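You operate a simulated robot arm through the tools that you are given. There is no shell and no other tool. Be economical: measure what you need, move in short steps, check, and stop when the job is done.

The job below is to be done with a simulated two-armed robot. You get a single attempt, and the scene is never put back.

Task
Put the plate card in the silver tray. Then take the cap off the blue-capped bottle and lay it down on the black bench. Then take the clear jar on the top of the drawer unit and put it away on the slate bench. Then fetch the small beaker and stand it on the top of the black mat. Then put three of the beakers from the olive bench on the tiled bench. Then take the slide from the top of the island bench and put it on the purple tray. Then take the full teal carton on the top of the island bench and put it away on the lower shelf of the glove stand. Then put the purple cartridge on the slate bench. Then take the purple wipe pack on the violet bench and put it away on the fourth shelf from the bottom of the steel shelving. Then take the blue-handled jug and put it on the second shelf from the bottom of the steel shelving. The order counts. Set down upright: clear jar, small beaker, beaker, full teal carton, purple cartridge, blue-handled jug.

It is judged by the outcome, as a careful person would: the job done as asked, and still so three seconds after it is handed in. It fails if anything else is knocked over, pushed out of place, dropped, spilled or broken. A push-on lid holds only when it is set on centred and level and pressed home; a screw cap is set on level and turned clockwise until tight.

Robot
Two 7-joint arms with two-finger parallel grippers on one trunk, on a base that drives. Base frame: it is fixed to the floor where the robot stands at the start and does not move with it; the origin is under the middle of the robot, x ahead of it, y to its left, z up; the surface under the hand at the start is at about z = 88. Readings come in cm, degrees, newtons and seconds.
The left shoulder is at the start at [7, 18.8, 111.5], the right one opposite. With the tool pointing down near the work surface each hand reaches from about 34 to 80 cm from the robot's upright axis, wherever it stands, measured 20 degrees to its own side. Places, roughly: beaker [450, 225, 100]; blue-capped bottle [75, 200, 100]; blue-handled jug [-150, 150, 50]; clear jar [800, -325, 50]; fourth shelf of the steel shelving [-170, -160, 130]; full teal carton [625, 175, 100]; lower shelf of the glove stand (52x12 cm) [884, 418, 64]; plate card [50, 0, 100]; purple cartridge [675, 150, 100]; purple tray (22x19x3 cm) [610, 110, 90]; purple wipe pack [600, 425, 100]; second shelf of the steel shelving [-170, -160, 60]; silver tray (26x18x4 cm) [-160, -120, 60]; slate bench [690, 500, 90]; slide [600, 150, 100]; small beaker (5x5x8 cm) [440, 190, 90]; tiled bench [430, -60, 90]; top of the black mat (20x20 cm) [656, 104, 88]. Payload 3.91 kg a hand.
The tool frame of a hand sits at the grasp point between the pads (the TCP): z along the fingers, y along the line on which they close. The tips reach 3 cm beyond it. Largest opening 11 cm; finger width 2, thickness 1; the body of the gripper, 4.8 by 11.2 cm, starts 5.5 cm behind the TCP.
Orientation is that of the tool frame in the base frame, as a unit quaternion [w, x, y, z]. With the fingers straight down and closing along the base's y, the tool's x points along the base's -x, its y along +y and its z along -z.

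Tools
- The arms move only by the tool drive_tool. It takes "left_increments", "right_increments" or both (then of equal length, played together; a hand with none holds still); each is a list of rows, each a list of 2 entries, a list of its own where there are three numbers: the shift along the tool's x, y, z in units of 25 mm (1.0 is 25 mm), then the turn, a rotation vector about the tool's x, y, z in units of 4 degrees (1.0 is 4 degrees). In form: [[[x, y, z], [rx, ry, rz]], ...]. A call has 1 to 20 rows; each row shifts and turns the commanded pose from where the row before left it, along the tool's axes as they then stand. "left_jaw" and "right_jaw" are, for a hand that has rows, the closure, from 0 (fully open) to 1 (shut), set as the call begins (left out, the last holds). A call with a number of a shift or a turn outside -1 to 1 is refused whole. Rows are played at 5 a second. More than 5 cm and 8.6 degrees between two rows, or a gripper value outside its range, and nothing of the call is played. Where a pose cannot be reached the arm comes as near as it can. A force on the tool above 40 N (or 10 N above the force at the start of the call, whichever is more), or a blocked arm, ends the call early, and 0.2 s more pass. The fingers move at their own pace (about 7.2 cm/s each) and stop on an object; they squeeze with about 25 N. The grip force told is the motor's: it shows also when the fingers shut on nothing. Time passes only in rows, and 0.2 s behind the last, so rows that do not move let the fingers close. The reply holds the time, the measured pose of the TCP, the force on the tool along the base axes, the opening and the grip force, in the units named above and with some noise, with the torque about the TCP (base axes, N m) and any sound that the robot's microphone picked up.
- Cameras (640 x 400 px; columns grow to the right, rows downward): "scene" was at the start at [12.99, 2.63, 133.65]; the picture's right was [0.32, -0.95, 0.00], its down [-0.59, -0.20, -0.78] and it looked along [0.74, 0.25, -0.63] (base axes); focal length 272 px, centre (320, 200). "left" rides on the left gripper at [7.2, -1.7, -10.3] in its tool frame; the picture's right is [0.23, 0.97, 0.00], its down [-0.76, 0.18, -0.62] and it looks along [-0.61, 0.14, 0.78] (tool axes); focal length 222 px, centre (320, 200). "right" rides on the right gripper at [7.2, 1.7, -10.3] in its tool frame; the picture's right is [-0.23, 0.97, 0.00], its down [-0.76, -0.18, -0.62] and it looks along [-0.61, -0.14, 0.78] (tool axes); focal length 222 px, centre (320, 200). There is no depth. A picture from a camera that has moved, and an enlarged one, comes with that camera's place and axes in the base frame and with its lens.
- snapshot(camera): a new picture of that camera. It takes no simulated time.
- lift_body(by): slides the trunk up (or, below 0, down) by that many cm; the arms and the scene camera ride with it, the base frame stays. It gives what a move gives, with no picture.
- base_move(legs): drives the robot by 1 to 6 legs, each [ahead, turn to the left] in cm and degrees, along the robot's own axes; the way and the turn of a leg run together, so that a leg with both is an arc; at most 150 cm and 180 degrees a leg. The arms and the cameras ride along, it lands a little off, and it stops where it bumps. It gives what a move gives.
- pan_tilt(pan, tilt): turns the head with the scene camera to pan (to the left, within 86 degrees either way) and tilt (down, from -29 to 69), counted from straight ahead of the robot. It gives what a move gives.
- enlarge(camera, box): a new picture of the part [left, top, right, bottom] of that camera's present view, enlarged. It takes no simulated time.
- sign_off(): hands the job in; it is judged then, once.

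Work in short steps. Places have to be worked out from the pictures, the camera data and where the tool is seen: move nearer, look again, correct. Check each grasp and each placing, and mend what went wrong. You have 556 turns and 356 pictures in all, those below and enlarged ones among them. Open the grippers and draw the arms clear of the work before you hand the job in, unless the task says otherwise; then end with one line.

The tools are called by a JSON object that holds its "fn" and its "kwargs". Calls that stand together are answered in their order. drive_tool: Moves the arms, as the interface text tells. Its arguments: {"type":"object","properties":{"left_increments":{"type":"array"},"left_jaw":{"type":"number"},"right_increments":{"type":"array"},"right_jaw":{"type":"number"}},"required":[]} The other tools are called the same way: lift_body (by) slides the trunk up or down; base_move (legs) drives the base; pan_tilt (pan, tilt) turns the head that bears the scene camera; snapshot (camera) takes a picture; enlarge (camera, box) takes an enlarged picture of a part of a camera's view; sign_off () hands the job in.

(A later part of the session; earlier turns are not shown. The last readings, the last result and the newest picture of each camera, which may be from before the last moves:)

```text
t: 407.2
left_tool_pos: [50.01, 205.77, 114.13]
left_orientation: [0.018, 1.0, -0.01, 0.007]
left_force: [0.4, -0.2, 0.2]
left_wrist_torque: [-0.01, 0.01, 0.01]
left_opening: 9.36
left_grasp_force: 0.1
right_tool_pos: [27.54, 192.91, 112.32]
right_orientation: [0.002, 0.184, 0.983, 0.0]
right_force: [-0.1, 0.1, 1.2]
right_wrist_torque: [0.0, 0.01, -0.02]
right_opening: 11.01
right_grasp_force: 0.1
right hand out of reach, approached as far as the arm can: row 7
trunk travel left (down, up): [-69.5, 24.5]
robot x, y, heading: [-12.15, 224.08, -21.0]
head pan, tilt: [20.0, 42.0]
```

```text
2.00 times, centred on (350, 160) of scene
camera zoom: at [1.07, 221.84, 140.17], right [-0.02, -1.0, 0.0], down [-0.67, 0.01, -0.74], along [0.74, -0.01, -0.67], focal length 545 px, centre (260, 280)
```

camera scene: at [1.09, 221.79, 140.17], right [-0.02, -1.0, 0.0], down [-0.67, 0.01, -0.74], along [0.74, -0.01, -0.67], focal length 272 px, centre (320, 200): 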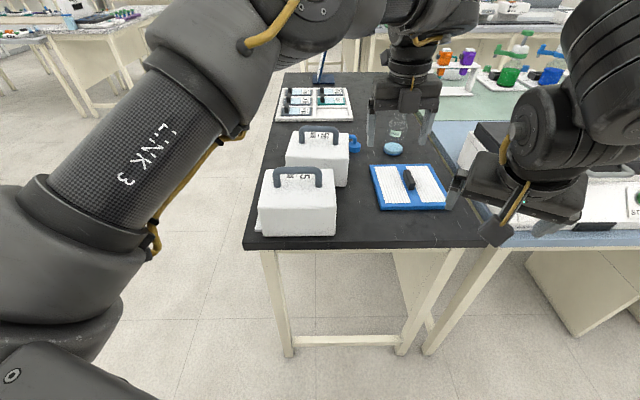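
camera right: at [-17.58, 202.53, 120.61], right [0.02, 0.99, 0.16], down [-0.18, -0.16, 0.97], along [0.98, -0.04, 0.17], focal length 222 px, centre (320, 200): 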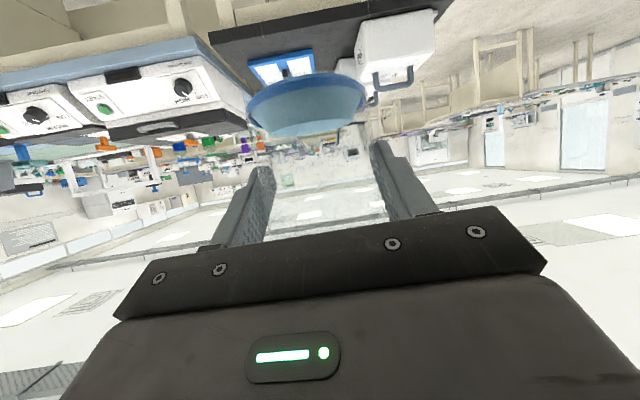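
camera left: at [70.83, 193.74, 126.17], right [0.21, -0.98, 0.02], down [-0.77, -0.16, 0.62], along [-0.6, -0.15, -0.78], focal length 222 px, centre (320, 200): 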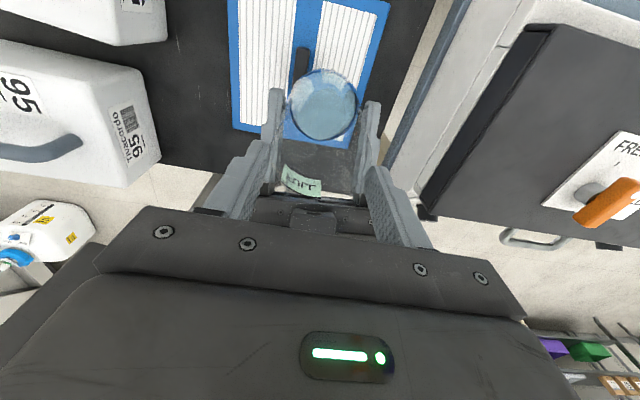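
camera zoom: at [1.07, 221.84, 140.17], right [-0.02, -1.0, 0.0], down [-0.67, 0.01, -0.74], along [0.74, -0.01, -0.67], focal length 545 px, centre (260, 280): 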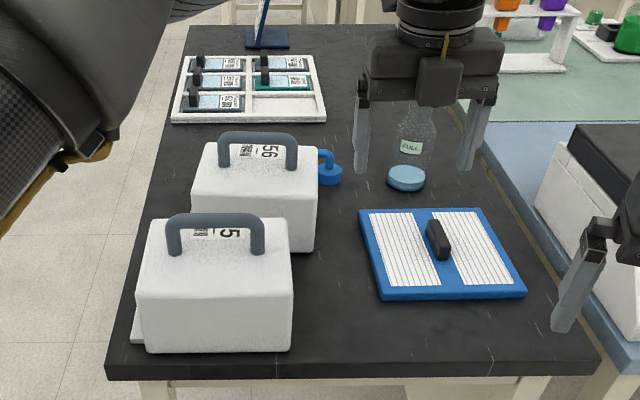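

Right hand restored. Now raise trunk a bit, drive in, and re-grip carrier 56's handle (bar centre ≈[72.5, 220.8]) to shift it back.

{"fn": "lift_body", "kwargs": {"by": 6}}

{"fn": "base_move", "kwargs": {"legs": [[26, 0]]}}

{"fn": "drive_tool", "kwargs": {"left_increments": [[[0, -1, 0], [0, 0, 1]], [[0, -1, 0], [0, 0, 0]], [[0, -1, 0], [0, 0, 0]], [[0, -1, 0], [0, 0, 0]], [[0, -1, 0], [0, 0, 0]], [[0, -1, 0], [0, 0, 0]], [[0, -1, 0], [0, 0, 0]], [[0, -1, 0], [0, 0, 0]], [[0, -1, 0], [0, 0, 0]]]}}

{"fn": "drive_tool", "kwargs": {"left_increments": [[[0, 0, 0], [0, 0, 1]], [[0, 0, 0], [0, 0, 1]], [[0, 0, 0], [0, 0, 1]], [[0, 0, 0], [0, 0, 1]], [[0, 0, 0], [0, 0, 1]], [[0, 0, 0], [0, 0, 1]], [[0, 0, 0], [0, 0, 1]], [[0, 0, 0], [0, 0, 1]], [[0, 0, 0], [0, 0, 1]], [[0, 0, 0], [0, 0, 1]], [[0, 0, 0], [0, 0, 1]], [[0, 0, 0], [0, 0, 1]], [[0, 0, 0], [0, 0, 1]], [[0, 0, 0], [0, 0, 1]], [[0, 0, 0], [0, 0, 1]], [[0, 0, 0], [0, 0, 1]], [[0, 0, 0], [0, 0, 1]], [[0, 0, 0], [0, 0, 1]], [[0, 0, 0], [0, 0, 1]], [[0, 0, 0], [0, 0, 1]]], "left_jaw": 0.4}}

{"fn": "snapshot", "kwargs": {"camera": "left"}}

{"fn": "snapshot", "kwargs": {"camera": "scene"}}

```text
t: 408.2
left_tool_pos: [50.03, 205.76, 120.15]
left_orientation: [0.016, 1.0, -0.011, 0.007]
left_force: [0.2, -0.4, -0.5]
left_wrist_torque: [0.02, 0.01, 0.03]
left_opening: 9.36
left_grasp_force: 0.0
right_tool_pos: [27.35, 192.95, 118.45]
right_orientation: [0.002, 0.184, 0.983, 0.0]
right_force: [0.2, -0.1, 1.1]
right_wrist_torque: [0.0, 0.01, 0.02]
right_opening: 11.02
right_grasp_force: 0.1
trunk travel left (down, up): [-75.5, 18.5]
robot x, y, heading: [-11.58, 224.04, -21.1]
head pan, tilt: [20.0, 42.0]
```

```text
t: 410.0
left_tool_pos: [74.32, 196.15, 120.27]
left_orientation: [0.018, 1.0, -0.012, 0.008]
left_force: [-0.3, 0.3, -0.5]
left_wrist_torque: [-0.01, -0.01, -0.05]
left_opening: 9.37
left_grasp_force: 0.1
right_tool_pos: [51.62, 183.53, 118.42]
right_orientation: [0.002, 0.186, 0.983, -0.001]
right_force: [-0.5, -0.3, 0.7]
right_wrist_torque: [-0.03, -0.01, 0.0]
right_opening: 11.01
right_grasp_force: 0.1
trunk travel left (down, up): [-75.5, 18.5]
robot x, y, heading: [12.54, 214.72, -20.8]
head pan, tilt: [20.0, 42.0]
```

```text
t: 412.0
left_tool_pos: [76.56, 218.78, 119.23]
left_orientation: [0.018, 0.999, -0.047, 0.008]
left_force: [0.0, -0.3, -0.1]
left_wrist_torque: [-0.01, -0.02, 0.02]
left_opening: 9.34
left_grasp_force: 0.1
right_tool_pos: [51.86, 183.54, 118.38]
right_orientation: [0.002, 0.185, 0.983, -0.002]
right_force: [0.1, 0.9, -0.2]
right_wrist_torque: [-0.02, -0.03, -0.01]
right_opening: 11.03
right_grasp_force: 0.1
trunk travel left (down, up): [-75.5, 18.5]
robot x, y, heading: [12.58, 214.76, -21.1]
head pan, tilt: [20.0, 42.0]
```

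```text
t: 416.2
left_tool_pos: [76.41, 218.59, 119.53]
left_orientation: [0.009, 0.734, -0.679, 0.016]
left_force: [0.3, 0.6, 0.1]
left_wrist_torque: [0.0, 0.02, 0.02]
left_opening: 6.63
left_grasp_force: 0.1
right_tool_pos: [51.77, 183.51, 118.36]
right_orientation: [0.002, 0.186, 0.983, 0.0]
right_force: [0.3, -0.8, 0.5]
right_wrist_torque: [-0.01, 0.0, -0.02]
right_opening: 10.99
right_grasp_force: 0.0
trunk travel left (down, up): [-75.5, 18.5]
robot x, y, heading: [12.61, 214.19, -21.3]
head pan, tilt: [20.0, 42.0]
```

```text
194 pictures are left
camera left: at [78.64, 211.86, 130.09], right [-0.95, -0.3, 0.0], down [-0.25, 0.77, 0.59], along [-0.18, 0.57, -0.8], focal length 222 px, centre (320, 200)
```

left: 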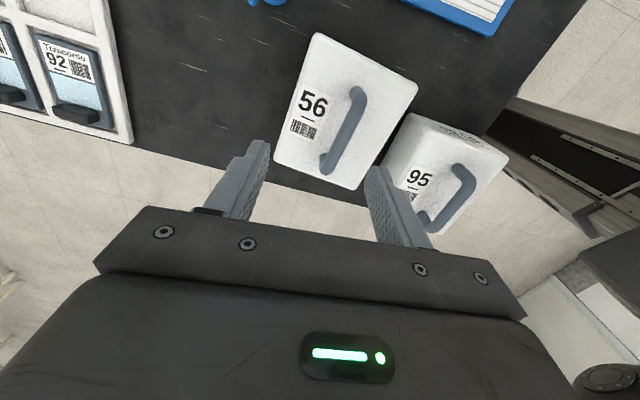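

```text
193 pictures are left
camera scene: at [25.48, 212.45, 146.17], right [-0.02, -1.0, 0.0], down [-0.67, 0.01, -0.74], along [0.74, -0.01, -0.67], focal length 272 px, centre (320, 200)
```

scene: 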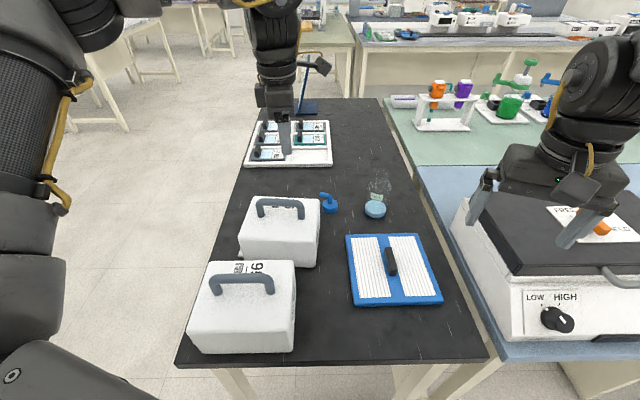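

Bar centre [73.25, 220.75]. Align and descend onto the handle.

{"fn": "drive_tool", "kwargs": {"left_increments": [[[-0.48, 0.6, 0], [0, 0, 0.55]], [[-0.48, 0.6, 0], [0, 0, 0.55]], [[0, 0, 0.93], [0, 0, 0]], [[0, 0, 0.93], [0, 0, 0]], [[0, 0, 0.93], [0, 0, 0]], [[0, 0, 0.93], [0, 0, 0]], [[0, 0, 0.93], [0, 0, 0]], [[0, 0, 0.93], [0, 0, 0]], [[0, 0, 0.93], [0, 0, 0]]]}}

{"fn": "snapshot", "kwargs": {"camera": "left"}}

```text
t: 418.2
left_tool_pos: [73.69, 220.26, 103.1]
left_orientation: [0.008, 0.708, -0.706, 0.017]
left_force: [-0.7, 0.0, 0.6]
left_wrist_torque: [0.01, 0.02, 0.01]
left_opening: 6.59
left_grasp_force: 0.0
right_tool_pos: [51.92, 183.58, 118.38]
right_orientation: [0.002, 0.186, 0.983, 0.0]
right_force: [0.5, 0.4, 0.3]
right_wrist_torque: [0.0, 0.01, -0.04]
right_opening: 11.02
right_grasp_force: 0.1
trunk travel left (down, up): [-75.5, 18.5]
robot x, y, heading: [12.52, 214.64, -21.1]
head pan, tilt: [20.0, 42.0]
```

```text
192 pictures are left
camera left: at [75.28, 213.3, 113.79], right [-0.97, -0.23, -0.01], down [-0.19, 0.78, 0.59], along [-0.13, 0.58, -0.8], focal length 222 px, centre (320, 200)
```

left: 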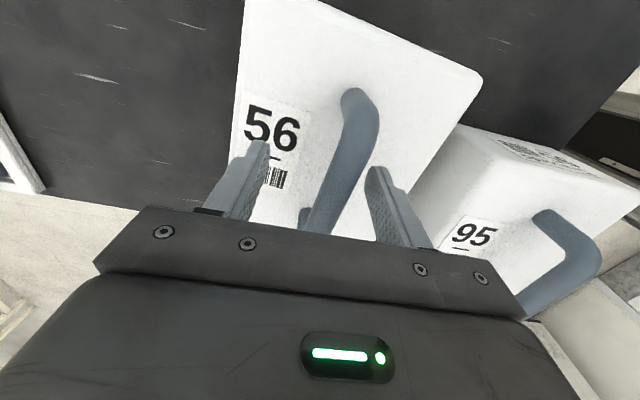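

Bar is between the fingers. Grip, lift, shift (+2.7, +5.3), and lower.

{"fn": "drive_tool", "kwargs": {"left_increments": [[[0, 0, 0], [0, 0, 0]], [[0, 0, 0], [0, 0, 0]], [[0, 0, 0], [0, 0, 0]], [[0, 0, 0], [0, 0, 0]], [[0, 0, -0.4], [0, 0, 0]], [[0, 0, -0.4], [0, 0, 0]], [[-0.7, -0.36, 0], [0, 0, 0]], [[-0.7, -0.36, 0], [0, 0, 0]], [[-0.7, -0.36, 0], [0, 0, 0]], [[0, 0, 0.4], [0, 0, 0]], [[0, 0, 0.36], [0, 0, 0]]], "left_jaw": 1}}

{"fn": "snapshot", "kwargs": {"camera": "scene"}}

```text
t: 420.6
left_tool_pos: [76.36, 225.59, 103.13]
left_orientation: [0.007, 0.708, -0.706, 0.018]
left_force: [3.0, -0.3, 5.9]
left_wrist_torque: [0.52, -0.04, -0.12]
left_opening: 1.79
left_grasp_force: 25.4
right_tool_pos: [51.77, 183.48, 118.42]
right_orientation: [0.001, 0.186, 0.983, 0.0]
right_force: [0.3, -0.6, -0.2]
right_wrist_torque: [-0.04, -0.04, 0.01]
right_opening: 11.0
right_grasp_force: 0.1
trunk travel left (down, up): [-75.5, 18.5]
robot x, y, heading: [12.85, 214.45, -20.8]
head pan, tilt: [20.0, 42.0]
```

```text
191 pictures are left
camera scene: at [25.43, 212.46, 146.2], right [-0.02, -1.0, 0.0], down [-0.67, 0.01, -0.74], along [0.74, -0.01, -0.67], focal length 272 px, centre (320, 200)
```

scene: 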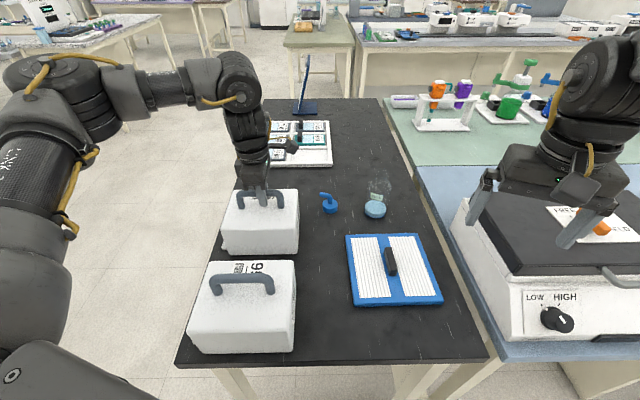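

Carrier 56 is back in place. Release, rise, and back out.

{"fn": "drive_tool", "kwargs": {"left_increments": [[[0, 0, 0], [0, 0, 0]], [[0, 0, 0], [0, 0, 0]], [[0, 0, -0.6], [0, 0, 0]], [[0, 0, -1], [0, 0, 0]], [[0, 0, -1], [0, 0, 0]], [[0, 0, -1], [0, 0, 0]], [[0, 0, -1], [0, 0, 0]], [[0, 0, -1], [0, 0, 0]], [[0, 0, -0.6], [0, 0, 0]]], "left_jaw": 0.4}}

{"fn": "base_move", "kwargs": {"legs": [[-70, 0], [0, 21]]}}

{"fn": "pan_tilt", "kwargs": {"pan": 0, "tilt": 15}}

{"fn": "snapshot", "kwargs": {"camera": "scene"}}

```text
t: 422.6
left_tool_pos: [75.85, 226.33, 118.7]
left_orientation: [0.007, 0.708, -0.705, 0.017]
left_force: [-0.5, 0.2, -0.1]
left_wrist_torque: [0.02, -0.03, 0.02]
left_opening: 6.58
left_grasp_force: 0.1
right_tool_pos: [51.84, 183.48, 118.46]
right_orientation: [0.001, 0.186, 0.983, -0.001]
right_force: [0.4, -0.7, 0.0]
right_wrist_torque: [0.01, 0.01, -0.01]
right_opening: 11.02
right_grasp_force: 0.1
trunk travel left (down, up): [-75.5, 18.5]
robot x, y, heading: [12.5, 214.33, -20.9]
head pan, tilt: [20.0, 42.0]
```

```text
t: 427.6
left_tool_pos: [0.4, 274.13, 118.8]
left_orientation: [0.004, 0.83, -0.558, 0.018]
left_force: [-0.3, -0.1, 0.4]
left_wrist_torque: [-0.02, -0.01, 0.03]
left_opening: 6.62
left_grasp_force: 0.1
right_tool_pos: [-5.72, 225.3, 118.42]
right_orientation: [0.001, -0.005, 1.0, 0.001]
right_force: [0.3, -0.7, -0.3]
right_wrist_torque: [0.03, -0.02, -0.02]
right_opening: 10.98
right_grasp_force: 0.0
trunk travel left (down, up): [-75.5, 18.5]
robot x, y, heading: [-53.68, 239.61, 1.0]
head pan, tilt: [20.0, 42.0]
```

```text
t: 428.6
left_tool_pos: [0.44, 274.32, 118.66]
left_orientation: [0.005, 0.83, -0.558, 0.018]
left_force: [0.4, 0.5, -0.2]
left_wrist_torque: [0.0, -0.03, -0.01]
left_opening: 6.6
left_grasp_force: 0.0
right_tool_pos: [-5.77, 225.53, 118.3]
right_orientation: [0.001, -0.007, 1.0, 0.0]
right_force: [0.2, -0.5, -0.9]
right_wrist_torque: [0.01, 0.0, -0.03]
right_opening: 10.99
right_grasp_force: 0.1
trunk travel left (down, up): [-75.5, 18.5]
robot x, y, heading: [-54.03, 239.56, 1.0]
head pan, tilt: [0.0, 15.0]
```

```text
190 pictures are left
camera scene: at [-39.56, 239.77, 150.41], right [0.02, -1.0, 0.0], down [-0.26, 0.0, -0.97], along [0.97, 0.02, -0.26], focal length 272 px, centre (320, 200)
```

scene: 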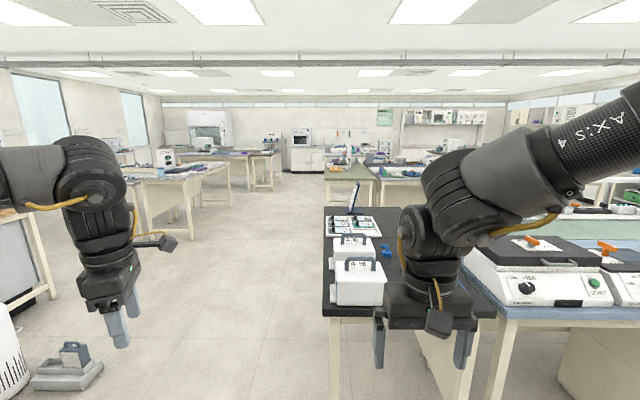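

Aisle ahead along y≈290 is clear. Drive along it to x≈390 and look around.

{"fn": "base_move", "kwargs": {"legs": [[0, 16], [150, 0], [0, -16], [150, 0], [140, 0]]}}

{"fn": "pan_tilt", "kwargs": {"pan": -30, "tilt": 18}}

{"fn": "snapshot", "kwargs": {"camera": "scene"}}

{"fn": "pan_tilt", "kwargs": {"pan": 25, "tilt": 18}}

{"fn": "snapshot", "kwargs": {"camera": "scene"}}

```text
t: 434.5
left_tool_pos: [84.65, 311.2, 119.3]
left_orientation: [-0.006, 0.887, -0.462, 0.014]
left_force: [0.6, -0.1, 0.6]
left_wrist_torque: [0.07, 0.01, 0.02]
left_opening: 6.61
left_grasp_force: 0.1
right_tool_pos: [88.82, 262.7, 118.14]
right_orientation: [0.001, -0.108, 0.994, 0.009]
right_force: [0.2, -1.3, 0.2]
right_wrist_torque: [0.03, 0.02, 0.01]
right_opening: 11.01
right_grasp_force: 0.1
trunk travel left (down, up): [-75.5, 18.5]
robot x, y, heading: [38.99, 267.47, 5.1]
head pan, tilt: [0.0, 15.0]
stopped in leg 2: the robot was blocked; the commanded pose is now the measured one
```

```text
t: 435.5
left_tool_pos: [84.39, 312.64, 118.78]
left_orientation: [0.001, 0.887, -0.461, 0.017]
left_force: [0.1, 0.5, 0.1]
left_wrist_torque: [-0.03, -0.03, 0.01]
left_opening: 6.62
left_grasp_force: 0.1
right_tool_pos: [88.68, 264.2, 118.33]
right_orientation: [0.002, -0.111, 0.994, 0.003]
right_force: [-0.9, 0.3, 1.2]
right_wrist_torque: [-0.03, -0.01, -0.01]
right_opening: 10.99
right_grasp_force: 0.1
trunk travel left (down, up): [-75.5, 18.5]
robot x, y, heading: [38.96, 267.87, 5.3]
head pan, tilt: [-30.0, 18.0]
```

```text
189 pictures are left
camera scene: at [52.23, 264.71, 149.94], right [-0.42, -0.91, 0.0], down [-0.28, 0.13, -0.95], along [0.86, -0.4, -0.31], focal length 272 px, centre (320, 200)
```

scene: 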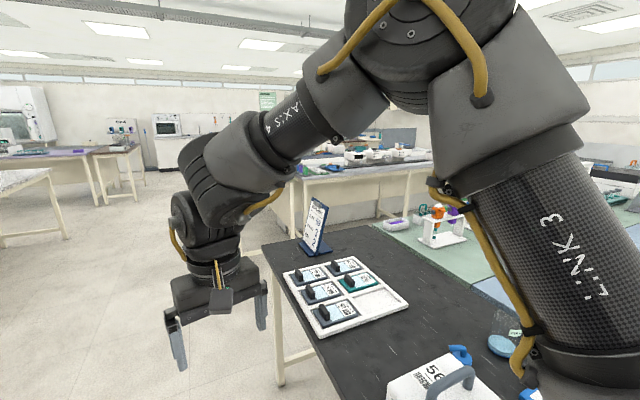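

```text
t: 436.7
left_tool_pos: [84.58, 312.43, 118.89]
left_orientation: [0.001, 0.888, -0.46, 0.017]
left_force: [-0.4, 0.3, 0.2]
left_wrist_torque: [0.01, 0.02, -0.04]
left_opening: 6.6
left_grasp_force: 0.1
right_tool_pos: [88.71, 263.83, 118.27]
right_orientation: [0.002, -0.112, 0.994, 0.004]
right_force: [0.4, 0.1, -0.1]
right_wrist_torque: [0.01, -0.01, 0.01]
right_opening: 10.98
right_grasp_force: 0.0
trunk travel left (down, up): [-75.5, 18.5]
robot x, y, heading: [38.97, 268.03, 5.1]
head pan, tilt: [25.0, 18.0]
```

```text
188 pictures are left
camera scene: at [51.87, 272.95, 149.93], right [0.5, -0.87, 0.0], down [-0.27, -0.16, -0.95], along [0.82, 0.48, -0.31], focal length 272 px, centre (320, 200)
```

scene: 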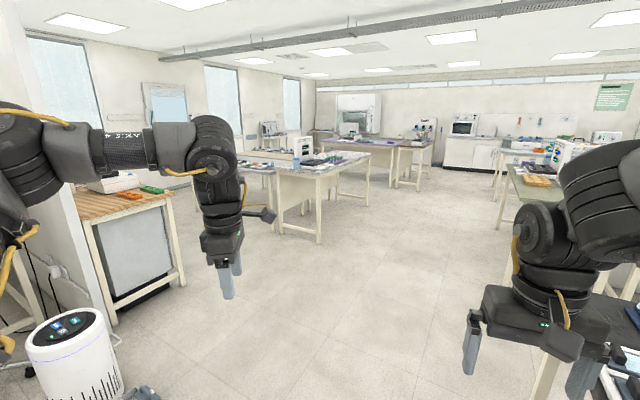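

The base clipped the bench corner. Back off, swing wider, and continue along the aisle.

{"fn": "base_move", "kwargs": {"legs": [[-10, 0], [0, 45], [38, 0], [0, -50], [150, 0], [130, 0]]}}

{"fn": "pan_tilt", "kwargs": {"pan": -35, "tilt": 18}}

{"fn": "snapshot", "kwargs": {"camera": "scene"}}

{"fn": "pan_tilt", "kwargs": {"pan": 10, "tilt": 18}}

{"fn": "snapshot", "kwargs": {"camera": "scene"}}

```text
t: 457.6
left_tool_pos: [385.22, 330.25, 118.91]
left_orientation: [0.0, 0.861, -0.509, 0.017]
left_force: [0.0, 1.0, -0.2]
left_wrist_torque: [0.01, -0.02, -0.01]
left_opening: 6.6
left_grasp_force: 0.2
right_tool_pos: [384.32, 281.53, 118.31]
right_orientation: [0.002, -0.058, 0.998, 0.005]
right_force: [-0.6, 1.4, 0.5]
right_wrist_torque: [-0.01, -0.01, -0.04]
right_opening: 10.98
right_grasp_force: 0.1
trunk travel left (down, up): [-75.5, 18.5]
robot x, y, heading: [335.44, 291.22, -1.1]
head pan, tilt: [25.0, 18.0]
```

```text
t: 458.9
left_tool_pos: [385.33, 330.47, 118.92]
left_orientation: [0.001, 0.862, -0.507, 0.017]
left_force: [-0.4, 0.3, -0.3]
left_wrist_torque: [0.0, -0.02, 0.0]
left_opening: 6.63
left_grasp_force: 0.0
right_tool_pos: [384.31, 281.63, 118.36]
right_orientation: [0.002, -0.057, 0.998, 0.004]
right_force: [-0.3, 0.3, 0.7]
right_wrist_torque: [0.05, -0.01, 0.02]
right_opening: 10.99
right_grasp_force: 0.0
trunk travel left (down, up): [-75.5, 18.5]
robot x, y, heading: [335.79, 290.74, -0.9]
head pan, tilt: [-35.0, 18.0]
```

```text
187 pictures are left
camera scene: at [347.75, 285.4, 149.93], right [-0.59, -0.81, 0.0], down [-0.25, 0.18, -0.95], along [0.77, -0.56, -0.31], focal length 272 px, centre (320, 200)
```

scene: 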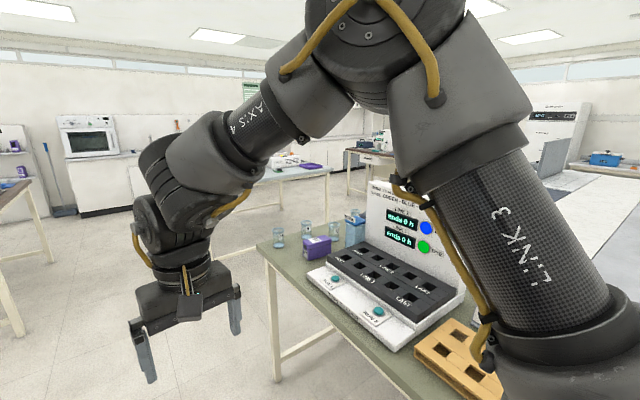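

```text
t: 460.0
left_tool_pos: [385.35, 330.42, 118.89]
left_orientation: [0.0, 0.861, -0.508, 0.017]
left_force: [-0.5, -0.2, -0.1]
left_wrist_torque: [-0.04, 0.0, 0.01]
left_opening: 6.61
left_grasp_force: 0.1
right_tool_pos: [384.32, 281.6, 118.3]
right_orientation: [0.002, -0.058, 0.998, 0.005]
right_force: [0.0, 0.1, -0.2]
right_wrist_torque: [-0.01, 0.0, 0.03]
right_opening: 11.0
right_grasp_force: 0.1
trunk travel left (down, up): [-75.5, 18.5]
robot x, y, heading: [335.32, 290.86, -0.9]
head pan, tilt: [10.0, 18.0]
```

```text
186 pictures are left
camera scene: at [349.4, 292.32, 149.93], right [0.16, -0.99, 0.0], down [-0.31, -0.05, -0.95], along [0.94, 0.15, -0.31], focal length 272 px, centre (320, 200)
```

scene: 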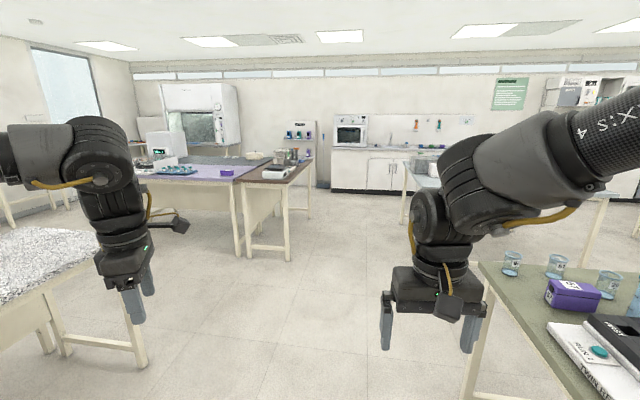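

Olive bench (beakers) is on the right, ending near x≈463. Continue to x≈540 and look toward −y.

{"fn": "base_move", "kwargs": {"legs": [[150, 0], [55, 0], [0, -88]]}}

{"fn": "pan_tilt", "kwargs": {"pan": 0, "tilt": 18}}

{"fn": "snapshot", "kwargs": {"camera": "scene"}}

```text
t: 473.9
left_tool_pos: [582.91, 240.32, 118.98]
left_orientation: [-0.012, -0.276, 0.961, -0.012]
left_force: [-0.1, -0.4, 0.2]
left_wrist_torque: [-0.01, -0.02, 0.03]
left_opening: 6.6
left_grasp_force: 0.0
right_tool_pos: [534.15, 238.58, 118.25]
right_orientation: [0.004, 0.644, 0.765, 0.002]
right_force: [0.3, 0.1, -0.3]
right_wrist_torque: [-0.01, -0.01, -0.01]
right_opening: 11.01
right_grasp_force: 0.0
trunk travel left (down, up): [-75.5, 18.5]
robot x, y, heading: [540.57, 287.98, -88.0]
head pan, tilt: [10.0, 18.0]
```

```text
t: 474.6
left_tool_pos: [582.83, 240.43, 118.87]
left_orientation: [-0.012, -0.277, 0.961, -0.012]
left_force: [0.6, -0.3, -1.1]
left_wrist_torque: [0.02, -0.02, -0.01]
left_opening: 6.59
left_grasp_force: 0.0
right_tool_pos: [534.01, 238.57, 118.2]
right_orientation: [0.004, 0.644, 0.765, 0.004]
right_force: [0.2, 1.1, -0.1]
right_wrist_torque: [0.02, 0.02, 0.02]
right_opening: 11.0
right_grasp_force: 0.1
trunk travel left (down, up): [-75.5, 18.5]
robot x, y, heading: [540.53, 288.11, -87.9]
head pan, tilt: [0.0, 18.0]
```

```text
185 pictures are left
camera scene: at [541.15, 273.61, 149.93], right [-1.0, -0.04, 0.0], down [-0.01, 0.31, -0.95], along [0.04, -0.95, -0.31], focal length 272 px, centre (320, 200)
```

scene: 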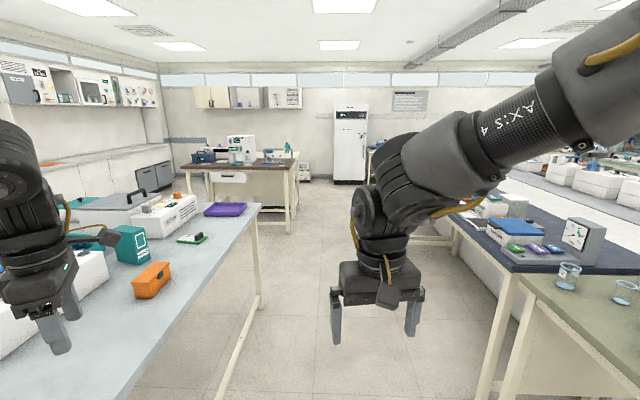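

The aisle along x≈540 is clear toward −y, with the island bench (teal carton, purple tray) on the left. Drive down it.

{"fn": "base_move", "kwargs": {"legs": [[0, -5], [150, 0], [0, 3], [150, 0], [120, 0]]}}

{"fn": "pan_tilt", "kwargs": {"pan": 35, "tilt": 18}}

{"fn": "snapshot", "kwargs": {"camera": "scene"}}

```text
t: 495.6
left_tool_pos: [586.08, -177.51, 118.82]
left_orientation: [-0.011, -0.28, 0.96, -0.013]
left_force: [0.3, 0.1, 0.0]
left_wrist_torque: [0.01, -0.03, 0.0]
left_opening: 6.59
left_grasp_force: 0.0
right_tool_pos: [537.31, -179.47, 118.49]
right_orientation: [0.004, 0.642, 0.766, 0.001]
right_force: [0.6, 0.8, 0.5]
right_wrist_torque: [0.0, 0.0, 0.03]
right_opening: 11.01
right_grasp_force: 0.0
trunk travel left (down, up): [-75.5, 18.5]
robot x, y, heading: [543.55, -129.97, -87.6]
head pan, tilt: [0.0, 18.0]
```

```text
t: 496.6
left_tool_pos: [586.18, -177.44, 118.9]
left_orientation: [-0.012, -0.28, 0.96, -0.013]
left_force: [-0.1, 0.5, 0.5]
left_wrist_torque: [0.01, 0.01, 0.01]
left_opening: 6.61
left_grasp_force: 0.1
right_tool_pos: [537.34, -179.59, 118.26]
right_orientation: [0.004, 0.642, 0.766, 0.001]
right_force: [-0.7, 0.5, -1.1]
right_wrist_torque: [-0.01, -0.01, 0.0]
right_opening: 11.0
right_grasp_force: 0.1
trunk travel left (down, up): [-75.5, 18.5]
robot x, y, heading: [543.83, -130.14, -87.2]
head pan, tilt: [35.0, 18.0]
```

```text
184 pictures are left
camera scene: at [549.53, -142.59, 149.93], right [-0.79, -0.61, 0.0], down [-0.19, 0.25, -0.95], along [0.58, -0.76, -0.31], focal length 272 px, centre (320, 200)
```

scene: 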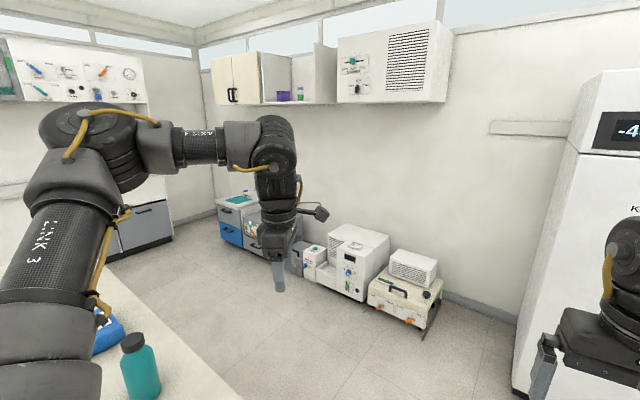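

The drawer unit is at about [812, −328]. Drive around: forward past the bench, left, then toward it.

{"fn": "base_move", "kwargs": {"legs": [[95, 0], [0, 87], [150, 0], [85, 0], [0, -85]]}}

{"fn": "pan_tilt", "kwargs": {"pan": 0, "tilt": 48}}

{"fn": "snapshot", "kwargs": {"camera": "scene"}}

```text
t: 519.9
left_tool_pos: [824.24, -271.96, 118.8]
left_orientation: [-0.012, -0.297, 0.955, -0.012]
left_force: [0.1, -0.2, 0.0]
left_wrist_torque: [-0.02, 0.04, 0.04]
left_opening: 6.59
left_grasp_force: 0.0
right_tool_pos: [775.59, -275.87, 118.33]
right_orientation: [0.004, 0.628, 0.778, 0.002]
right_force: [0.4, 0.1, 0.4]
right_wrist_torque: [-0.01, -0.01, 0.03]
right_opening: 10.99
right_grasp_force: 0.1
trunk travel left (down, up): [-75.5, 18.5]
robot x, y, heading: [780.5, -225.94, -85.1]
head pan, tilt: [35.0, 18.0]
```

```text
t: 521.0
left_tool_pos: [824.24, -272.06, 118.87]
left_orientation: [-0.012, -0.296, 0.955, -0.012]
left_force: [-0.1, -0.2, -0.9]
left_wrist_torque: [0.02, 0.02, 0.02]
left_opening: 6.61
left_grasp_force: 0.1
right_tool_pos: [775.49, -275.79, 118.27]
right_orientation: [0.004, 0.628, 0.778, 0.001]
right_force: [0.7, 0.3, 0.0]
right_wrist_torque: [0.01, 0.02, -0.05]
right_opening: 11.02
right_grasp_force: 0.1
trunk travel left (down, up): [-75.5, 18.5]
robot x, y, heading: [780.24, -225.74, -85.4]
head pan, tilt: [0.0, 48.0]
```

```text
183 pictures are left
camera scene: at [781.11, -239.07, 145.33], right [-1.0, -0.08, 0.0], down [-0.06, 0.74, -0.67], along [0.05, -0.67, -0.74], focal length 272 px, centre (320, 200)
```

scene: 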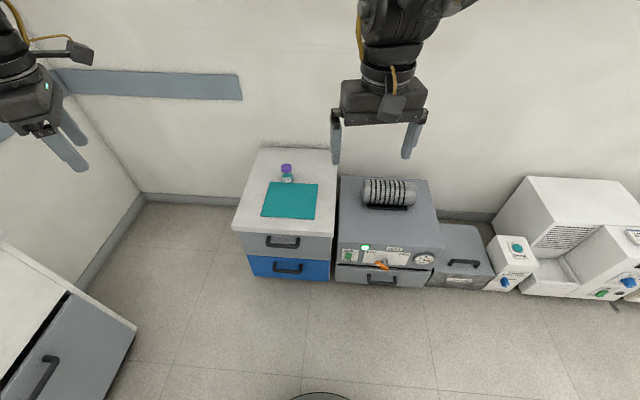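

{"fn": "enlarge", "kwargs": {"camera": "scene", "box": [230, 130, 350, 240]}}

```text
3.64 times, centred on (290, 185) of scene
camera zoom: at [781.11, -239.07, 145.33], right [-1.0, -0.08, 0.0], down [-0.06, 0.74, -0.67], along [0.05, -0.67, -0.74], focal length 991 px, centre (429, 254)
```

zoom: 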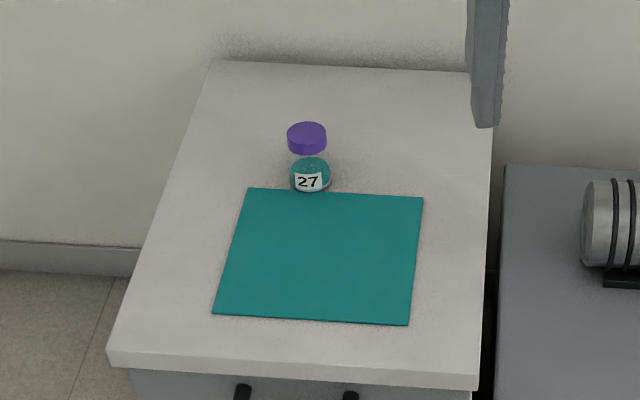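

The jar "27" (purple cap) stands at ≈[805, −336] on the unit top z=50. Drive forward 46 cm, then lower the trunk.

{"fn": "base_move", "kwargs": {"legs": [[45, 0]]}}

{"fn": "drive_tool", "kwargs": {"right_increments": [[[0, 0, -0.9], [0, 0, 0]], [[0, 0, -0.9], [0, 0, 0]], [[0, 0, -0.9], [0, 0, 0]]]}}

{"fn": "lift_body", "kwargs": {"by": -38}}

{"fn": "pan_tilt", "kwargs": {"pan": 10, "tilt": 55}}

{"fn": "snapshot", "kwargs": {"camera": "scene"}}

```text
t: 523.7
left_tool_pos: [827.66, -316.5, 118.94]
left_orientation: [-0.011, -0.297, 0.955, -0.012]
left_force: [-0.1, 0.1, -0.4]
left_wrist_torque: [-0.01, 0.02, 0.01]
left_opening: 6.59
left_grasp_force: 0.0
right_tool_pos: [778.96, -320.35, 118.39]
right_orientation: [0.004, 0.628, 0.778, 0.001]
right_force: [-0.3, 0.1, 0.8]
right_wrist_torque: [0.01, -0.02, 0.03]
right_opening: 10.98
right_grasp_force: 0.0
trunk travel left (down, up): [-75.5, 18.5]
robot x, y, heading: [784.06, -270.87, -85.4]
head pan, tilt: [0.0, 48.0]
```

```text
t: 524.5
left_tool_pos: [827.73, -316.7, 118.88]
left_orientation: [-0.012, -0.297, 0.955, -0.011]
left_force: [0.1, 0.2, 0.0]
left_wrist_torque: [0.04, 0.04, 0.01]
left_opening: 6.6
left_grasp_force: 0.0
right_tool_pos: [779.67, -319.77, 125.03]
right_orientation: [0.005, 0.63, 0.777, 0.002]
right_force: [0.3, 0.7, -0.5]
right_wrist_torque: [0.0, -0.02, -0.01]
right_opening: 10.98
right_grasp_force: 0.0
right hand out of reach, approached as far as the arm can: row 1, 3
trunk travel left (down, up): [-75.5, 18.5]
robot x, y, heading: [783.61, -270.62, -85.4]
head pan, tilt: [0.0, 48.0]
```

```text
t: 528.1
left_tool_pos: [827.64, -316.66, 80.91]
left_orientation: [-0.012, -0.296, 0.955, -0.012]
left_force: [0.1, -0.8, 0.2]
left_wrist_torque: [0.03, -0.02, 0.0]
left_opening: 6.62
left_grasp_force: 0.0
right_tool_pos: [779.59, -319.78, 87.0]
right_orientation: [0.005, 0.63, 0.777, 0.002]
right_force: [0.0, 0.5, 1.1]
right_wrist_torque: [-0.04, 0.0, -0.02]
right_opening: 11.01
right_grasp_force: 0.1
trunk travel left (down, up): [-37.5, 56.5]
robot x, y, heading: [783.95, -270.68, -85.3]
head pan, tilt: [0.0, 48.0]
```

```text
t: 528.9
left_tool_pos: [827.62, -316.64, 80.97]
left_orientation: [-0.012, -0.297, 0.955, -0.012]
left_force: [0.1, 1.0, 0.5]
left_wrist_torque: [0.01, 0.0, -0.01]
left_opening: 6.6
left_grasp_force: 0.1
right_tool_pos: [779.51, -319.78, 86.93]
right_orientation: [0.005, 0.63, 0.777, 0.003]
right_force: [0.1, 0.7, 0.1]
right_wrist_torque: [0.0, 0.02, -0.01]
right_opening: 10.99
right_grasp_force: 0.0
trunk travel left (down, up): [-37.5, 56.5]
robot x, y, heading: [784.16, -270.88, -85.4]
head pan, tilt: [10.0, 55.0]
```

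```text
181 pictures are left
camera scene: at [785.75, -282.77, 106.4], right [-0.97, -0.25, 0.0], down [-0.2, 0.79, -0.57], along [0.14, -0.56, -0.82], focal length 272 px, centre (320, 200)
```

scene: 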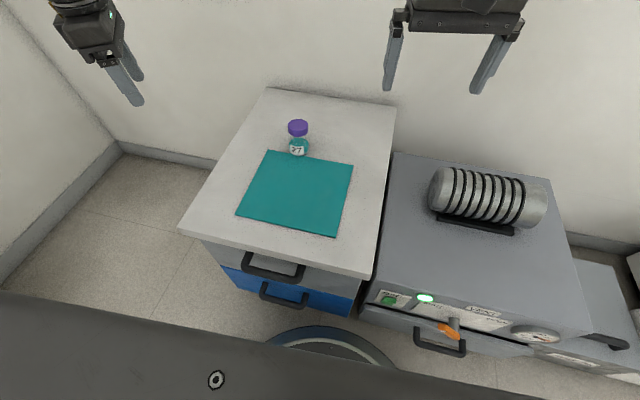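

Jar at [805.4, −335.3], z 50–61. Move the left hand over it.

{"fn": "drive_tool", "kwargs": {"left_increments": [[[0.965, -0.093, 0], [0, 0, 0]], [[0.965, -0.093, 0], [0, 0, 0]], [[0.965, -0.093, 0], [0, 0, 0]], [[0.965, -0.093, 0], [0, 0, 0]], [[0.965, -0.093, 0], [0, 0, 0]], [[0.965, -0.093, 0], [0, 0, 0]], [[0.965, -0.093, 0], [0, 0, 0]], [[0.965, -0.093, 0], [0, 0, 0]], [[0.965, -0.093, 0], [0, 0, 0]], [[0.965, -0.093, 0], [0, 0, 0]], [[0.965, -0.093, 0], [0, 0, 0]], [[0.965, -0.093, 0], [0, 0, 0]]], "left_jaw": 0.2}}

{"fn": "snapshot", "kwargs": {"camera": "left"}}

```text
t: 531.5
left_tool_pos: [805.35, -335.43, 81.98]
left_orientation: [-0.012, -0.296, 0.955, -0.013]
left_force: [-0.9, 0.4, 0.1]
left_wrist_torque: [0.03, -0.01, -0.02]
left_opening: 8.79
left_grasp_force: 0.0
right_tool_pos: [779.59, -319.81, 86.98]
right_orientation: [0.005, 0.631, 0.776, 0.003]
right_force: [-0.8, -0.4, 0.5]
right_wrist_torque: [0.01, -0.03, -0.03]
right_opening: 11.02
right_grasp_force: 0.1
trunk travel left (down, up): [-37.5, 56.5]
robot x, y, heading: [783.35, -270.35, -85.2]
head pan, tilt: [10.0, 55.0]
```

```text
180 pictures are left
camera left: at [800.58, -340.71, 92.53], right [-0.74, 0.67, -0.01], down [0.54, 0.6, 0.6], along [0.41, 0.44, -0.8], focal length 222 px, centre (320, 200)
```

left: 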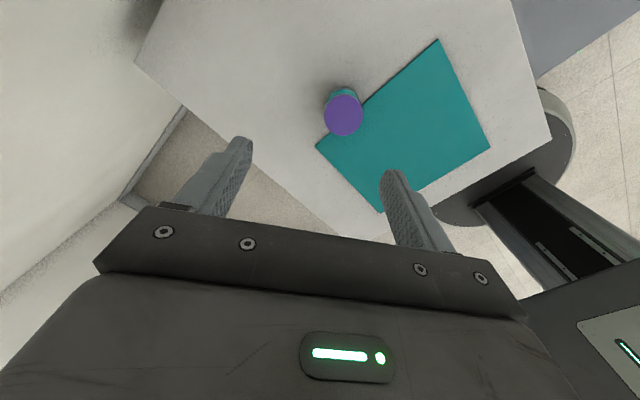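

Wrist camera puts it nearer y≈−332.5. Correct partly and descend to z≈68, then re-look.

{"fn": "drive_tool", "kwargs": {"left_increments": [[[-0.29, 0.53, 0], [0, 0, 0]], [[0, 0.53, 0.8], [0, 0, 0]], [[0, 0, 0.95], [0, 0, 0]], [[0, 0, 0.95], [0, 0, 0]], [[0, 0, 0.95], [0, 0, 0]], [[0, 0, 0.95], [0, 0, 0]], [[0, 0, 0.95], [0, 0, 0]]]}}

{"fn": "snapshot", "kwargs": {"camera": "left"}}

{"fn": "enlarge", "kwargs": {"camera": "scene", "box": [200, 40, 400, 240]}}

```text
t: 533.0
left_tool_pos: [804.22, -333.28, 67.48]
left_orientation: [-0.012, -0.297, 0.955, -0.011]
left_force: [-0.1, 0.9, -0.6]
left_wrist_torque: [0.0, -0.04, 0.0]
left_opening: 8.81
left_grasp_force: 0.1
right_tool_pos: [779.71, -319.77, 87.07]
right_orientation: [0.005, 0.63, 0.777, 0.001]
right_force: [-0.1, -0.7, 0.4]
right_wrist_torque: [0.01, 0.01, 0.0]
right_opening: 11.01
right_grasp_force: 0.1
trunk travel left (down, up): [-37.5, 56.5]
robot x, y, heading: [784.01, -271.21, -85.6]
head pan, tilt: [10.0, 55.0]
```

```text
179 pictures are left
camera left: at [799.39, -338.51, 78.19], right [-0.74, 0.67, -0.01], down [0.54, 0.6, 0.6], along [0.41, 0.44, -0.8], focal length 222 px, centre (320, 200)
```

left: 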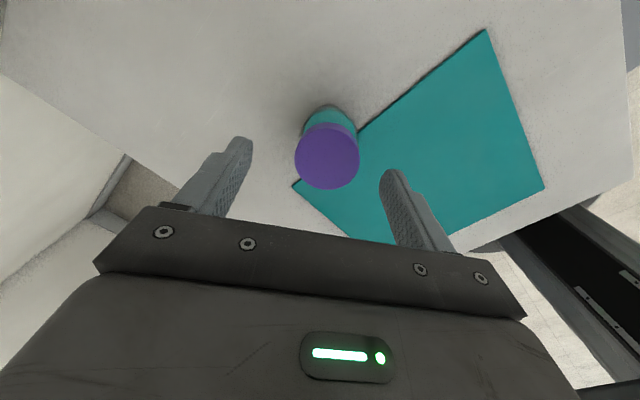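

```text
2.00 times, centred on (300, 140) of scene
camera zoom: at [785.75, -282.82, 106.39], right [-0.97, -0.25, 0.0], down [-0.2, 0.79, -0.57], along [0.14, -0.55, -0.82], focal length 545 px, centre (360, 320)
```

zoom: 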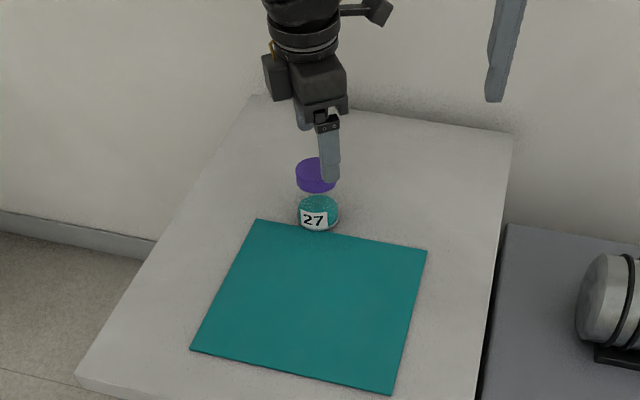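

Small correction, then lower to grip height and close.

{"fn": "drive_tool", "kwargs": {"left_increments": [[[-0.33, 0.31, 0], [0, 0, 0]], [[0, 0, 0.88], [0, 0, 0]], [[0, 0, 0.88], [0, 0, 0]], [[0, 0, 0.88], [0, 0, 0]], [[0, 0, 0.88], [0, 0, 0]], [[0, 0, 0.88], [0, 0, 0]]]}}

{"fn": "snapshot", "kwargs": {"camera": "left"}}

{"fn": "enlarge", "kwargs": {"camera": "scene", "box": [240, 60, 360, 180]}}

```text
t: 534.4
left_tool_pos: [804.5, -332.12, 58.58]
left_orientation: [-0.012, -0.297, 0.955, -0.013]
left_force: [3.2, 7.4, 15.9]
left_wrist_torque: [1.04, 0.26, -0.44]
left_opening: 8.95
left_grasp_force: 1.9
right_tool_pos: [779.56, -319.56, 87.04]
right_orientation: [0.005, 0.63, 0.776, 0.002]
right_force: [0.6, 0.1, 0.2]
right_wrist_torque: [0.04, 0.02, 0.01]
right_opening: 11.0
right_grasp_force: 0.1
trunk travel left (down, up): [-37.5, 56.5]
robot x, y, heading: [784.03, -270.95, -85.6]
head pan, tilt: [10.0, 55.0]
stopped in row 6 (left hand): the force on the tool passed its limit at 56 N (the readings are from after the stop); the commanded pose is now the measured one
```

```text
177 pictures are left
camera left: at [799.68, -337.4, 69.16], right [-0.74, 0.67, -0.01], down [0.54, 0.6, 0.6], along [0.41, 0.43, -0.8], focal length 222 px, centre (320, 200)
```

left: 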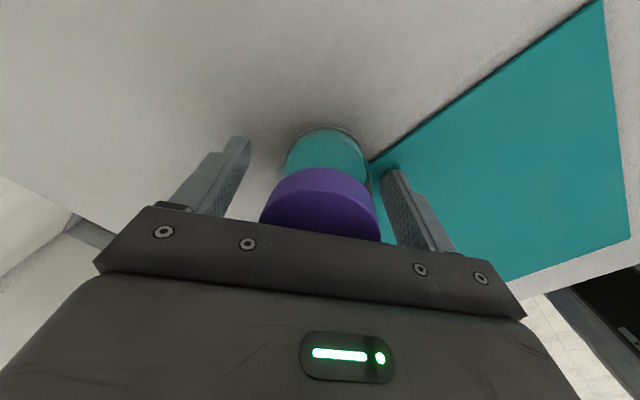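

```text
3.33 times, centred on (300, 120) of scene
camera zoom: at [785.75, -282.7, 106.43], right [-0.97, -0.25, 0.0], down [-0.21, 0.79, -0.57], along [0.14, -0.56, -0.82], focal length 908 px, centre (387, 467)
```

zoom: 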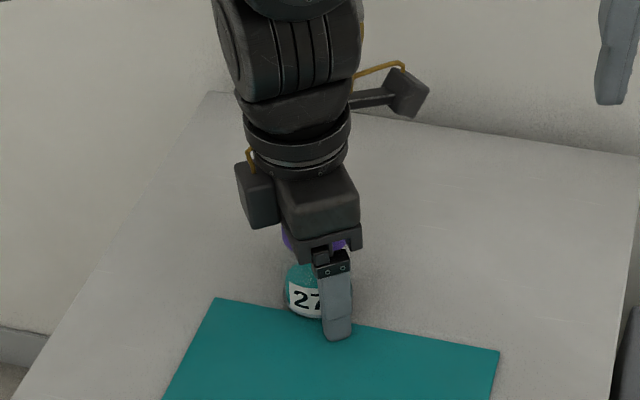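

Fingertips touched the unit top (z≈55.5). Raise 0.7 cm and close.

{"fn": "drive_tool", "kwargs": {"left_increments": [[[0, 0, -0.32], [0, 0, 0]]]}}

{"fn": "drive_tool", "kwargs": {"left_increments": [[[0, 0, 0], [0, 0, 0]], [[0, 0, 0], [0, 0, 0]], [[0, 0, 0], [0, 0, 0]], [[0, 0, 0], [0, 0, 0]], [[0, 0, -0.6], [0, 0, 0]], [[0, 0, -1], [0, 0, 0]], [[0, 0, -1], [0, 0, 0]], [[0, 0, -1], [0, 0, 0]], [[0, 0, -1], [0, 0, 0]]], "left_jaw": 1}}

{"fn": "snapshot", "kwargs": {"camera": "scene"}}

```text
t: 534.8
left_tool_pos: [804.44, -332.33, 59.17]
left_orientation: [-0.013, -0.297, 0.955, -0.014]
left_force: [0.0, -0.6, -0.6]
left_wrist_torque: [-0.04, -0.03, 0.0]
left_opening: 8.78
left_grasp_force: 0.0
right_tool_pos: [779.66, -319.72, 86.92]
right_orientation: [0.005, 0.63, 0.776, 0.001]
right_force: [0.5, 0.6, -0.4]
right_wrist_torque: [0.02, -0.01, 0.01]
right_opening: 11.03
right_grasp_force: 0.1
trunk travel left (down, up): [-37.5, 56.5]
robot x, y, heading: [783.98, -270.86, -85.5]
head pan, tilt: [10.0, 55.0]
```

```text
t: 536.8
left_tool_pos: [804.56, -331.7, 70.79]
left_orientation: [-0.013, -0.297, 0.955, -0.014]
left_force: [-0.1, 0.1, -1.4]
left_wrist_torque: [0.0, -0.01, -0.02]
left_opening: 5.52
left_grasp_force: 24.6
right_tool_pos: [779.65, -319.73, 87.07]
right_orientation: [0.005, 0.63, 0.777, 0.002]
right_force: [0.0, -0.2, -0.7]
right_wrist_torque: [0.02, -0.01, -0.01]
right_opening: 10.99
right_grasp_force: 0.2
trunk travel left (down, up): [-37.5, 56.5]
robot x, y, heading: [783.8, -270.43, -85.5]
head pan, tilt: [10.0, 55.0]
```

```text
175 pictures are left
camera scene: at [785.73, -282.74, 106.4], right [-0.97, -0.25, 0.0], down [-0.21, 0.79, -0.57], along [0.14, -0.56, -0.82], focal length 272 px, centre (320, 200)
```

scene: 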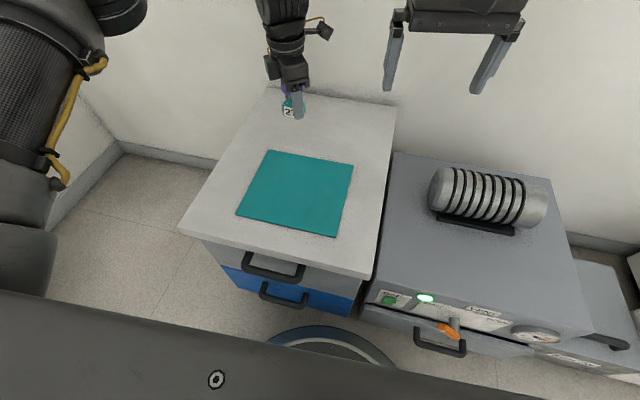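

Jar held. Raise the trunk, back out, and retrace the route along the aisle.

{"fn": "lift_body", "kwargs": {"by": 42}}

{"fn": "base_move", "kwargs": {"legs": [[-45, 0], [0, -94.5], [140, 0], [99, 0], [0, -91]]}}

{"fn": "base_move", "kwargs": {"legs": [[150, 0], [150, 0], [150, 0], [60, 0]]}}

{"fn": "pan_tilt", "kwargs": {"pan": -25, "tilt": 15}}

{"fn": "snapshot", "kwargs": {"camera": "scene"}}

```text
refused: 42 is not a number from -40 to 40
```

```text
t: 558.5
left_tool_pos: [523.51, -171.99, 70.67]
left_orientation: [-0.014, 0.957, 0.291, 0.013]
left_force: [0.6, -0.3, -1.9]
left_wrist_torque: [0.01, 0.01, 0.05]
left_opening: 5.49
left_grasp_force: 24.9
right_tool_pos: [548.52, -184.39, 87.01]
right_orientation: [0.002, 0.773, -0.635, -0.004]
right_force: [-1.1, -0.8, 0.2]
right_wrist_torque: [0.02, 0.02, 0.01]
right_opening: 11.01
right_grasp_force: 0.1
trunk travel left (down, up): [-37.5, 56.5]
robot x, y, heading: [543.33, -233.59, 93.7]
head pan, tilt: [10.0, 55.0]
```

```text
t: 583.1
left_tool_pos: [491.47, 340.42, 70.58]
left_orientation: [-0.013, 0.96, 0.28, 0.012]
left_force: [0.3, 0.5, -0.9]
left_wrist_torque: [-0.03, 0.04, -0.02]
left_opening: 5.5
left_grasp_force: 25.2
right_tool_pos: [516.03, 327.65, 86.97]
right_orientation: [0.002, 0.765, -0.644, -0.004]
right_force: [0.2, -0.1, -0.1]
right_wrist_torque: [0.01, -0.01, 0.03]
right_opening: 11.0
right_grasp_force: 0.2
trunk travel left (down, up): [-37.5, 56.5]
robot x, y, heading: [510.36, 278.65, 92.6]
head pan, tilt: [10.0, 55.0]
```

```text
t: 584.2
left_tool_pos: [491.53, 340.48, 70.75]
left_orientation: [-0.014, 0.96, 0.28, 0.012]
left_force: [-0.6, -0.2, -0.5]
left_wrist_torque: [0.02, 0.02, 0.03]
left_opening: 5.48
left_grasp_force: 24.8
right_tool_pos: [515.96, 327.59, 87.01]
right_orientation: [0.002, 0.766, -0.643, -0.005]
right_force: [-0.7, -0.1, -0.2]
right_wrist_torque: [-0.01, -0.01, 0.01]
right_opening: 10.99
right_grasp_force: 0.1
trunk travel left (down, up): [-37.5, 56.5]
robot x, y, heading: [510.52, 278.58, 92.5]
head pan, tilt: [-25.0, 15.0]
```

```text
174 pictures are left
camera scene: at [513.42, 292.29, 112.41], right [0.92, -0.38, 0.0], down [-0.1, -0.24, -0.97], along [0.37, 0.89, -0.26], focal length 272 px, centre (320, 200)
```

scene: 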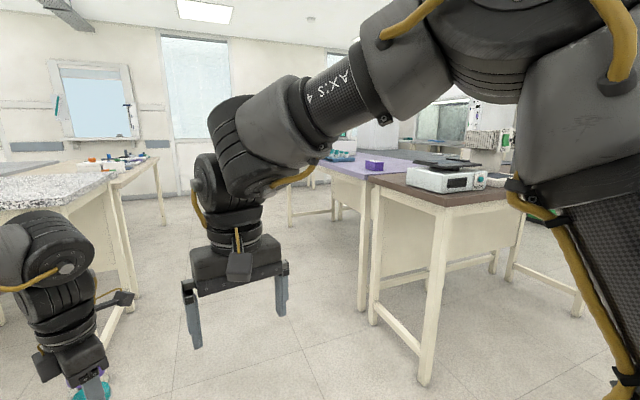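

The lift was refused (limit 40) but the drive was uneventful. Raise the trunk now and look.

{"fn": "lift_body", "kwargs": {"by": 40}}

{"fn": "pan_tilt", "kwargs": {"pan": -30, "tilt": 20}}

{"fn": "snapshot", "kwargs": {"camera": "scene"}}

```text
t: 588.0
left_tool_pos: [491.49, 340.44, 110.67]
left_orientation: [-0.013, 0.96, 0.28, 0.012]
left_force: [0.2, -0.7, -0.4]
left_wrist_torque: [-0.02, -0.03, 0.0]
left_opening: 5.48
left_grasp_force: 24.9
right_tool_pos: [516.01, 327.65, 126.85]
right_orientation: [0.002, 0.766, -0.643, -0.005]
right_force: [-0.4, 0.0, 0.5]
right_wrist_torque: [0.0, 0.03, 0.01]
right_opening: 11.0
right_grasp_force: 0.0
trunk travel left (down, up): [-77.5, 16.5]
robot x, y, heading: [510.19, 278.43, 92.4]
head pan, tilt: [-25.0, 15.0]
```

```text
t: 588.7
left_tool_pos: [491.43, 340.51, 110.64]
left_orientation: [-0.012, 0.96, 0.28, 0.013]
left_force: [0.1, 0.0, -0.8]
left_wrist_torque: [0.0, 0.0, 0.01]
left_opening: 5.5
left_grasp_force: 25.2
right_tool_pos: [516.1, 327.67, 127.03]
right_orientation: [0.003, 0.765, -0.644, -0.004]
right_force: [0.9, 0.0, 0.0]
right_wrist_torque: [-0.05, -0.01, -0.01]
right_opening: 11.02
right_grasp_force: 0.1
trunk travel left (down, up): [-77.5, 16.5]
robot x, y, heading: [510.1, 278.84, 92.7]
head pan, tilt: [-30.0, 20.0]
```

```text
173 pictures are left
camera scene: at [514.15, 291.94, 151.61], right [0.89, -0.46, 0.0], down [-0.16, -0.3, -0.94], along [0.43, 0.83, -0.34], focal length 272 px, centre (320, 200)
```

scene: 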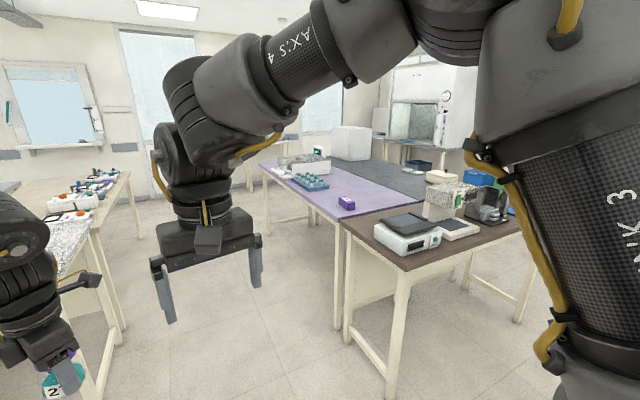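

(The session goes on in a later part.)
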